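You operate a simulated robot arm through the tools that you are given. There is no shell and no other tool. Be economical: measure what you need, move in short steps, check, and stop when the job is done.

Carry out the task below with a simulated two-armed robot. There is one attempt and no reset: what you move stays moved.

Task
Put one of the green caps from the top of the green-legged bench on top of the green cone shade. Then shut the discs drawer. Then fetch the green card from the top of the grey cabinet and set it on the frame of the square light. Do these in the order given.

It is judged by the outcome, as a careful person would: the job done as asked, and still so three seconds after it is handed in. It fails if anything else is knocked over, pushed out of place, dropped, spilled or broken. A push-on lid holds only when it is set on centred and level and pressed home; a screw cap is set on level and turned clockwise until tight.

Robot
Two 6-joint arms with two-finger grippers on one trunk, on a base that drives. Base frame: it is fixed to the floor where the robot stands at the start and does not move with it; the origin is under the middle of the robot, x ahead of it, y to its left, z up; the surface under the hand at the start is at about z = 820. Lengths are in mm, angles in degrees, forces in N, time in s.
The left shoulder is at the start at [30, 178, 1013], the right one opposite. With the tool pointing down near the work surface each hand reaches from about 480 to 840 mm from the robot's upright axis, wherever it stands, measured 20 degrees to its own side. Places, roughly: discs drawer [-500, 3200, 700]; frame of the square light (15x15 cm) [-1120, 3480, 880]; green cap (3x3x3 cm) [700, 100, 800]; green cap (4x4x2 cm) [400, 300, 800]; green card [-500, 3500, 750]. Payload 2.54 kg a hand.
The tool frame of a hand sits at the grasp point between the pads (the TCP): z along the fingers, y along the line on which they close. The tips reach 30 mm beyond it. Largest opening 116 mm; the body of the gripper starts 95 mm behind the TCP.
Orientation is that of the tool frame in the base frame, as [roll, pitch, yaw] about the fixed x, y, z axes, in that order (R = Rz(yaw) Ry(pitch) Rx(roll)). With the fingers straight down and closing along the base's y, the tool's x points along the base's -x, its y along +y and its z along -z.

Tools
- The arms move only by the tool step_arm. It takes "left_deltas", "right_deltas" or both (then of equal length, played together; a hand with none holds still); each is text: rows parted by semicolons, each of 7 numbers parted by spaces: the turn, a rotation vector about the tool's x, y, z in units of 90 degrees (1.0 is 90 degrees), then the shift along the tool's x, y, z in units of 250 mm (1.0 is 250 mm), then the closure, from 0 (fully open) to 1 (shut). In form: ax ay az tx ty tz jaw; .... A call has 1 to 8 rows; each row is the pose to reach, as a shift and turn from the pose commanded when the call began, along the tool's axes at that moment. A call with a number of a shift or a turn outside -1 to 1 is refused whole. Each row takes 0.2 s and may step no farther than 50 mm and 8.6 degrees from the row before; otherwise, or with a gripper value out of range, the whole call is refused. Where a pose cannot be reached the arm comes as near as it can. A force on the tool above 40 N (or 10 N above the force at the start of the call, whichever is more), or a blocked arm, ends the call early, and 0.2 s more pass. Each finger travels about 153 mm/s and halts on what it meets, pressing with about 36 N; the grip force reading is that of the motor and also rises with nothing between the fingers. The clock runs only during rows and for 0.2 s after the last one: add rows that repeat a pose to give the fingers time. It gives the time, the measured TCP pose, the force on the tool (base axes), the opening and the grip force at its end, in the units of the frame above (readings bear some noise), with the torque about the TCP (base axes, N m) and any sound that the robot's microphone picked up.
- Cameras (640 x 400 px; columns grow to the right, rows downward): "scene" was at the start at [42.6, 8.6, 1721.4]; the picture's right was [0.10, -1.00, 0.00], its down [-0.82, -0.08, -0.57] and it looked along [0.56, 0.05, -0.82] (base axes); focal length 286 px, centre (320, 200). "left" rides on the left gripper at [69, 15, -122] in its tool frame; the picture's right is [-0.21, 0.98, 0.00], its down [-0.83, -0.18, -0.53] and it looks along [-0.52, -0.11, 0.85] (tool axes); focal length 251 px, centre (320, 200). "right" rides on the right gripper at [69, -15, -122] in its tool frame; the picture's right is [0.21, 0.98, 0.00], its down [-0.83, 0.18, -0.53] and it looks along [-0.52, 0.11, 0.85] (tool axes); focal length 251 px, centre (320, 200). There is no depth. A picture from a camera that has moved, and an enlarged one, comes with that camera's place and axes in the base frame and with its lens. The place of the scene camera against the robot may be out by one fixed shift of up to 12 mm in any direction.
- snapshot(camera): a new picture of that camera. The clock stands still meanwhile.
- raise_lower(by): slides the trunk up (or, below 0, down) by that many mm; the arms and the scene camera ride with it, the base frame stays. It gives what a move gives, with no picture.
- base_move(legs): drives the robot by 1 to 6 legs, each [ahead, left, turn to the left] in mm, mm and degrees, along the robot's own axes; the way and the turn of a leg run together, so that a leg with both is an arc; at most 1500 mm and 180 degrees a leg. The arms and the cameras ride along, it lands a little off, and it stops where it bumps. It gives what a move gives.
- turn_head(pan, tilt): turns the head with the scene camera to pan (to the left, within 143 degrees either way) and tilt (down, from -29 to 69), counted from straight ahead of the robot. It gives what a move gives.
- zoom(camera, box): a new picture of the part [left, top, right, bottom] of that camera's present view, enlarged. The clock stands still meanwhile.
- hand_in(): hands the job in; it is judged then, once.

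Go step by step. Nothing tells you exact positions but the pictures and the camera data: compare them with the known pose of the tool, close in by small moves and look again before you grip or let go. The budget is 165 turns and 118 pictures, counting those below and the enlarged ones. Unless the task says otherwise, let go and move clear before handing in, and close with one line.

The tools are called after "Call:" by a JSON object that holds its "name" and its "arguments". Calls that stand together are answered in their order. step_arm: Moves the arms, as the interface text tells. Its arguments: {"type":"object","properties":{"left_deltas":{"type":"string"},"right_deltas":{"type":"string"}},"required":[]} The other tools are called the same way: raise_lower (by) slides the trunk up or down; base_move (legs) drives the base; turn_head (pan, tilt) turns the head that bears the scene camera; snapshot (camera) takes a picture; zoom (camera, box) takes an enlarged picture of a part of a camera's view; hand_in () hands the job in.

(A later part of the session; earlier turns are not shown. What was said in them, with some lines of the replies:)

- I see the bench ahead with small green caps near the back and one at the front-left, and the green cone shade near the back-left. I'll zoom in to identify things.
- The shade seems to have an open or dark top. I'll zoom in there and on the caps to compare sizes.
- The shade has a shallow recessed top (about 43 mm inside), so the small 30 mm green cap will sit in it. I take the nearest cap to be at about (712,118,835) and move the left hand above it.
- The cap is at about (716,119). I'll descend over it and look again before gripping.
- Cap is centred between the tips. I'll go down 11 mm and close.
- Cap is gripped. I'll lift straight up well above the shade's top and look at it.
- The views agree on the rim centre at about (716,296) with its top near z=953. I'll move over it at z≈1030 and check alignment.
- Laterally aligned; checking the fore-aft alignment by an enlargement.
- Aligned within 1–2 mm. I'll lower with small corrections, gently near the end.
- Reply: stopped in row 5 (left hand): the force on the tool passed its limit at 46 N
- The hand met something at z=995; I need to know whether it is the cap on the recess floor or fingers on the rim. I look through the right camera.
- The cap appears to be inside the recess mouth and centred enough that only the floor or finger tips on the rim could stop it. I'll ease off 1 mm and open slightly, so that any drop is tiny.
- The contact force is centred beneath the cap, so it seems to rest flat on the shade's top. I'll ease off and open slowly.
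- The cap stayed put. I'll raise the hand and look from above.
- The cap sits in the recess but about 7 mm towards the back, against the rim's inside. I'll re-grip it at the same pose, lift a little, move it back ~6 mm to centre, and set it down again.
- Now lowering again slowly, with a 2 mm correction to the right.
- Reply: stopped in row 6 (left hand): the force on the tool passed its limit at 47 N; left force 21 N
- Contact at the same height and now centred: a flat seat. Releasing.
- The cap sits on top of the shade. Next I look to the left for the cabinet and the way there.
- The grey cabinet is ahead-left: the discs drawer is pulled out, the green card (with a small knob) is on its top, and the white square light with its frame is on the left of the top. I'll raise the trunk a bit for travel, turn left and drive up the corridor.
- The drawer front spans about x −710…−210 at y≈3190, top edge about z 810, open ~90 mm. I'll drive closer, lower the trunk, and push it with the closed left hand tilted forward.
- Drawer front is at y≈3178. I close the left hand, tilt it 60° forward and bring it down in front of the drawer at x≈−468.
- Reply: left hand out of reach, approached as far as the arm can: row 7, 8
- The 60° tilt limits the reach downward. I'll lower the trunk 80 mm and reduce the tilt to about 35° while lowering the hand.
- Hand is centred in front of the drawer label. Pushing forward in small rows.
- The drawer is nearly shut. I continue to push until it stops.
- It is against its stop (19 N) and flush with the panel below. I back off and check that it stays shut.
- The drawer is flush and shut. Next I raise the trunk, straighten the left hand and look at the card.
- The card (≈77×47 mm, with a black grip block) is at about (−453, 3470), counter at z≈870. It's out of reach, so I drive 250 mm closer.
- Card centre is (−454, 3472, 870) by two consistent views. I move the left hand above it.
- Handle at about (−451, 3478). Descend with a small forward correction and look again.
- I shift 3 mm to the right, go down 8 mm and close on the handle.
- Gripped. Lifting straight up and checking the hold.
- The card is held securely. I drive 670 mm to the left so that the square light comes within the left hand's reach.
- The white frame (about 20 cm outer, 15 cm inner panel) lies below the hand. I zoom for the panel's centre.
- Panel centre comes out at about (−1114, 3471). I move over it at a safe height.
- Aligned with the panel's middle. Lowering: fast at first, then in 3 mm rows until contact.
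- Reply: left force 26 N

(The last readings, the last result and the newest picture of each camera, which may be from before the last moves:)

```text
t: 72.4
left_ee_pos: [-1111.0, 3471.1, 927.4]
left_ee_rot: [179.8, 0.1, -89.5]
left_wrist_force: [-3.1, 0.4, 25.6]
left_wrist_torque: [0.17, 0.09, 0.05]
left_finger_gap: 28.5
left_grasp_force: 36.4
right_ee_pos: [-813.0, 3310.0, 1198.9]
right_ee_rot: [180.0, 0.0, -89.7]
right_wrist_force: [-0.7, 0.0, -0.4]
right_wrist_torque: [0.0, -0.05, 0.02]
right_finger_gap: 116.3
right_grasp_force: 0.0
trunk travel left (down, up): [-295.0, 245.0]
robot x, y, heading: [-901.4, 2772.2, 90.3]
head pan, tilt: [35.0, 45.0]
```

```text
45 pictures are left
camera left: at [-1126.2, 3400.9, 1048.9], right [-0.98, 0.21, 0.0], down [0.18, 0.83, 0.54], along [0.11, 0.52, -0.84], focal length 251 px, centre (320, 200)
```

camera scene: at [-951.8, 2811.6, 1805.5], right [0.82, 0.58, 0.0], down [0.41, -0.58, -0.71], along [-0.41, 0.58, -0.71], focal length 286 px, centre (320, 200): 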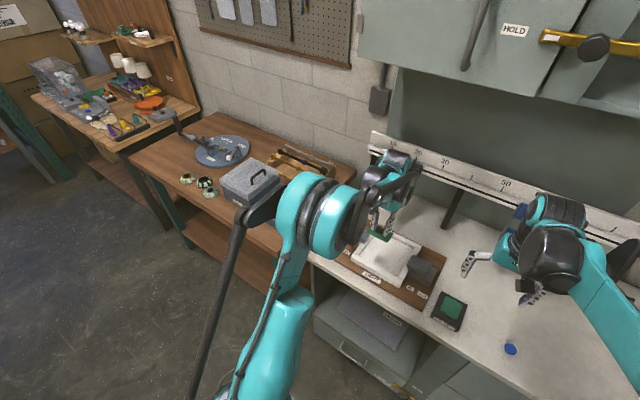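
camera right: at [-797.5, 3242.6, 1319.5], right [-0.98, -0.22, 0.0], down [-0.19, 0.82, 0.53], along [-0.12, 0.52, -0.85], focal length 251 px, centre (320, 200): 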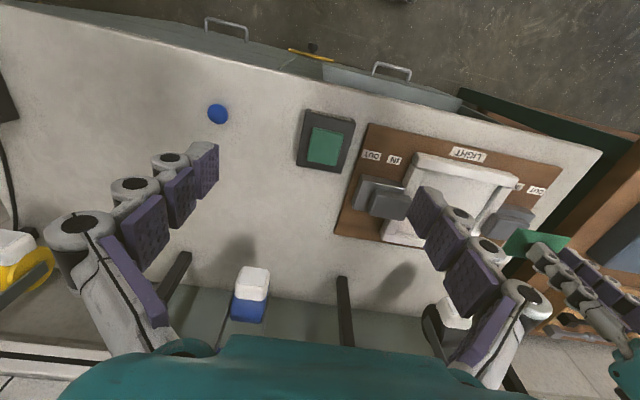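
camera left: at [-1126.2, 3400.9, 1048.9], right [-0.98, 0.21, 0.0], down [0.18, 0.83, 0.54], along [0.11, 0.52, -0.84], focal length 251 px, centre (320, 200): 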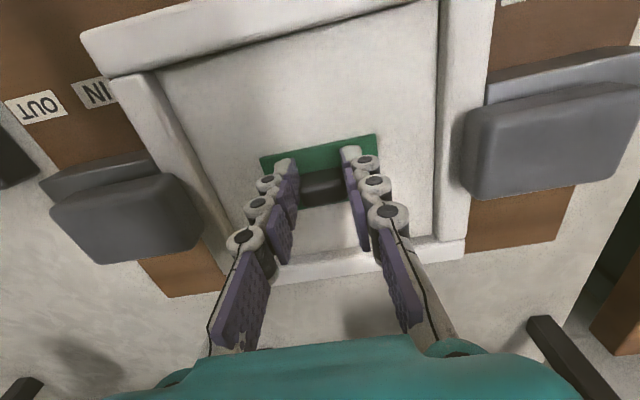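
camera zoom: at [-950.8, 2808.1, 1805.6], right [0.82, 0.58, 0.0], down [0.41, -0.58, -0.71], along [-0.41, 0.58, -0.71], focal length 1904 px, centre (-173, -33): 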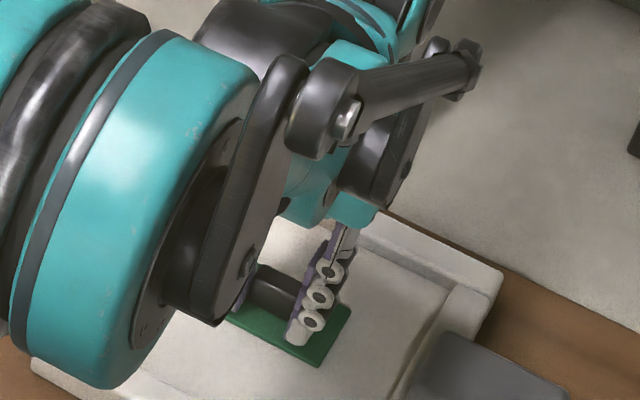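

The card is resting on the panel (25 N). I ease off and open.

Call:
{"name": "step_arm", "arguments": {"left_deltas": "0 0 0 0 0 -0.006 0.95;0 0 0 0 0 -0.008 0.85;0 0 0 0 0 -0.008 0.75;0 0 0 0 0 -0.008 0.65;0 0 0 0 0 -0.008 0.55;0 0 0 0 0 -0.008 0.5"}}

Call:
{"name": "step_arm", "arguments": {"left_deltas": "0 0 0 0 0 -0.04 0.5;0 0 0 0 0 -0.15 0.4;0 0 0 0 0 -0.3 0.4;0 0 0 0 0 -0.45 0.4;0 0 0 0.12 0 -0.6 0.4;0 0 0 0.3 0 -0.65 0.4;0 0 0 0.48 0 -0.65 0.4;0 0 0 0.66 0 -0.65 0.4"}}

Call:
{"name": "snapshot", "arguments": {"camera": "left"}}

Call:
{"name": "snapshot", "arguments": {"camera": "scene"}}

```text
t: 73.8
left_ee_pos: [-1112.3, 3473.7, 927.6]
left_ee_rot: [179.9, 0.0, -89.6]
left_wrist_force: [0.1, 0.2, -0.3]
left_wrist_torque: [-0.01, -0.01, -0.02]
left_finger_gap: 58.1
left_grasp_force: 0.1
right_ee_pos: [-811.6, 3313.0, 1196.3]
right_ee_rot: [180.0, 0.0, -89.7]
right_wrist_force: [0.1, -0.8, -0.1]
right_wrist_torque: [0.0, 0.02, 0.0]
right_finger_gap: 116.1
right_grasp_force: 0.1
trunk travel left (down, up): [-295.0, 245.0]
robot x, y, heading: [-903.6, 2772.2, 90.5]
head pan, tilt: [35.0, 45.0]
```

```text
t: 75.6
left_ee_pos: [-1108.2, 3305.1, 1091.8]
left_ee_rot: [179.8, 0.2, -89.6]
left_wrist_force: [-1.1, -0.9, 1.2]
left_wrist_torque: [0.0, -0.01, -0.01]
left_finger_gap: 69.8
left_grasp_force: 0.0
right_ee_pos: [-812.1, 3310.8, 1199.9]
right_ee_rot: [-179.9, 0.1, -89.7]
right_wrist_force: [-0.4, 0.0, 0.2]
right_wrist_torque: [0.02, 0.0, -0.02]
right_finger_gap: 116.1
right_grasp_force: 0.1
trunk travel left (down, up): [-295.0, 245.0]
robot x, y, heading: [-902.2, 2776.2, 90.4]
head pan, tilt: [35.0, 45.0]
```

```text
44 pictures are left
camera left: at [-1123.8, 3234.7, 1212.6], right [-0.98, 0.21, 0.0], down [0.18, 0.83, 0.54], along [0.11, 0.52, -0.84], focal length 251 px, centre (320, 200)
```

left: 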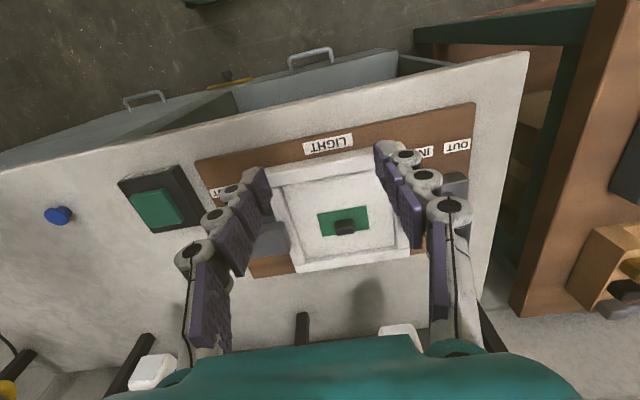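

```text
43 pictures are left
camera scene: at [-951.1, 2808.8, 1805.6], right [0.82, 0.58, 0.0], down [0.41, -0.58, -0.71], along [-0.41, 0.58, -0.71], focal length 286 px, centre (320, 200)
```

scene: 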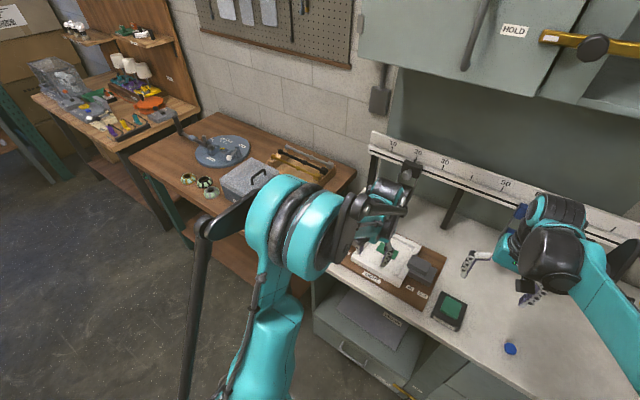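

The card lies flat in the middle of the light's frame. One last check back at the cone shade and drawer.

Call:
{"name": "turn_head", "arguments": {"pan": -143, "tilt": 18}}

Call:
{"name": "snapshot", "arguments": {"camera": "scene"}}

Call:
{"name": "zoom", "arguments": {"camera": "left", "box": [240, 130, 440, 280]}}

```text
t: 78.2
left_ee_pos: [-1109.5, 3307.5, 1089.9]
left_ee_rot: [179.8, 0.0, -89.6]
left_wrist_force: [0.0, 0.1, 0.6]
left_wrist_torque: [-0.03, -0.01, 0.01]
left_finger_gap: 69.7
left_grasp_force: 0.0
right_ee_pos: [-812.5, 3312.4, 1196.1]
right_ee_rot: [180.0, 0.0, -89.7]
right_wrist_force: [0.6, 0.4, 0.1]
right_wrist_torque: [-0.02, -0.02, 0.01]
right_finger_gap: 116.2
right_grasp_force: 0.1
trunk travel left (down, up): [-295.0, 245.0]
robot x, y, heading: [-905.3, 2774.4, 90.3]
head pan, tilt: [-143.0, 18.0]
```

```text
42 pictures are left
camera scene: at [-847.6, 2671.0, 1847.4], right [-0.79, -0.61, 0.0], down [-0.19, 0.25, -0.95], along [0.58, -0.76, -0.31], focal length 286 px, centre (320, 200)
```

scene: 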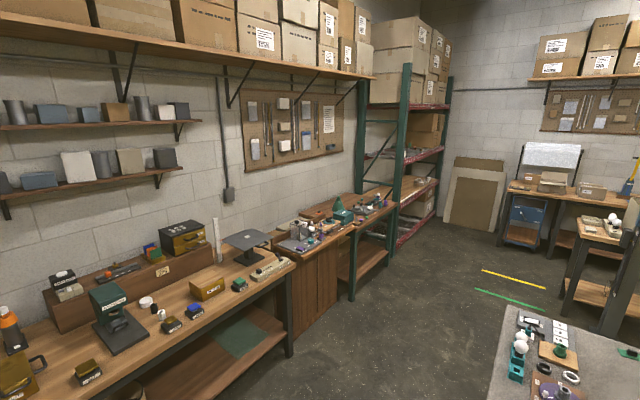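

```text
2.67 times, centred on (340, 205) of left
camera zoom: at [-1124.0, 3237.5, 1211.7], right [-0.98, 0.21, 0.0], down [0.18, 0.83, 0.53], along [0.11, 0.52, -0.85], focal length 670 px, centre (267, 187)
```

zoom: 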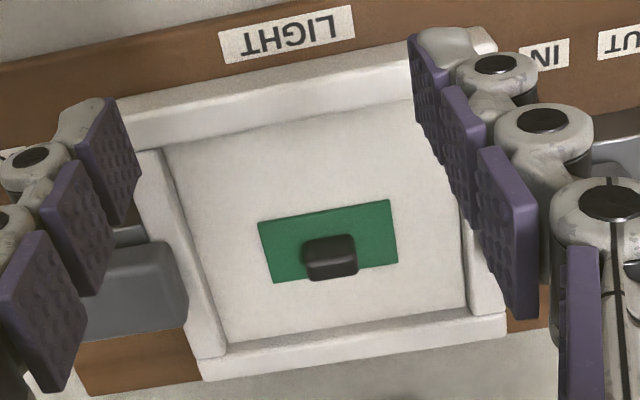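

Call:
{"name": "zoom", "arguments": {"camera": "scene", "box": [310, 185, 374, 225]}}

Call:
{"name": "turn_head", "arguments": {"pan": -25, "tilt": 60}}

Call:
{"name": "snapshot", "arguments": {"camera": "scene"}}

```text
10.00 times, centred on (342, 205) of scene
camera zoom: at [-847.6, 2671.0, 1847.4], right [-0.79, -0.61, 0.0], down [-0.19, 0.25, -0.95], along [0.58, -0.76, -0.31], focal length 2856 px, centre (100, 150)
```

zoom: 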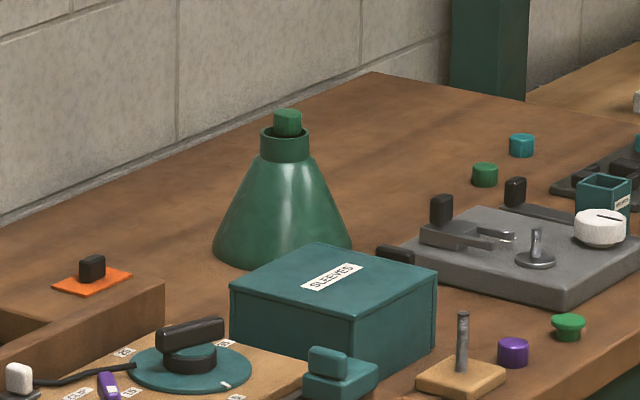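

```text
t: 80.2
left_ee_pos: [-1109.0, 3307.0, 1089.8]
left_ee_rot: [179.8, 0.0, -89.6]
left_wrist_force: [0.0, 0.0, 0.0]
left_wrist_torque: [0.01, -0.01, 0.0]
left_finger_gap: 69.8
left_grasp_force: 0.0
right_ee_pos: [-813.1, 3311.4, 1197.9]
right_ee_rot: [180.0, 0.0, -89.7]
right_wrist_force: [0.0, -0.4, 0.5]
right_wrist_torque: [0.02, 0.02, -0.02]
right_finger_gap: 115.9
right_grasp_force: 0.1
trunk travel left (down, up): [-295.0, 245.0]
robot x, y, heading: [-905.6, 2773.3, 90.2]
head pan, tilt: [-25.0, 60.0]
```

```text
39 pictures are left
camera scene: at [-876.4, 2805.8, 1786.0], right [0.91, -0.42, 0.0], down [-0.36, -0.79, -0.5], along [0.21, 0.45, -0.87], focal length 286 px, centre (320, 200)
```

scene: 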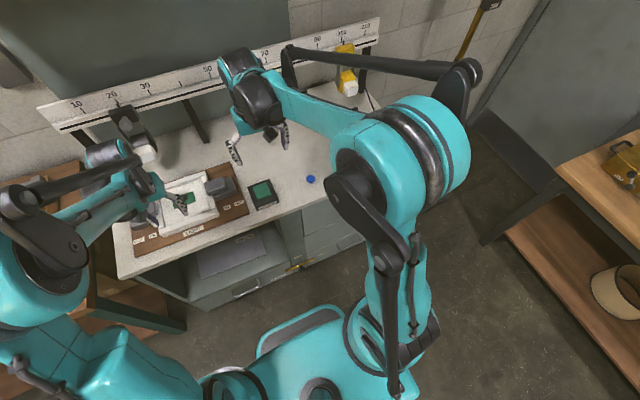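

The cap stands on the cone shade, the drawer is flush, and the card rests within the light's frame with both hands clear. I hand in.

Call:
{"name": "hand_in", "arguments": {}}

```text
The job is handed in.
```

All three steps are done in order and handed in: one green cap stands in the recessed top of the green cone shade, the discs drawer is shut, and the green card lies flat on the panel inside the square light's frame, not on the raised rim.
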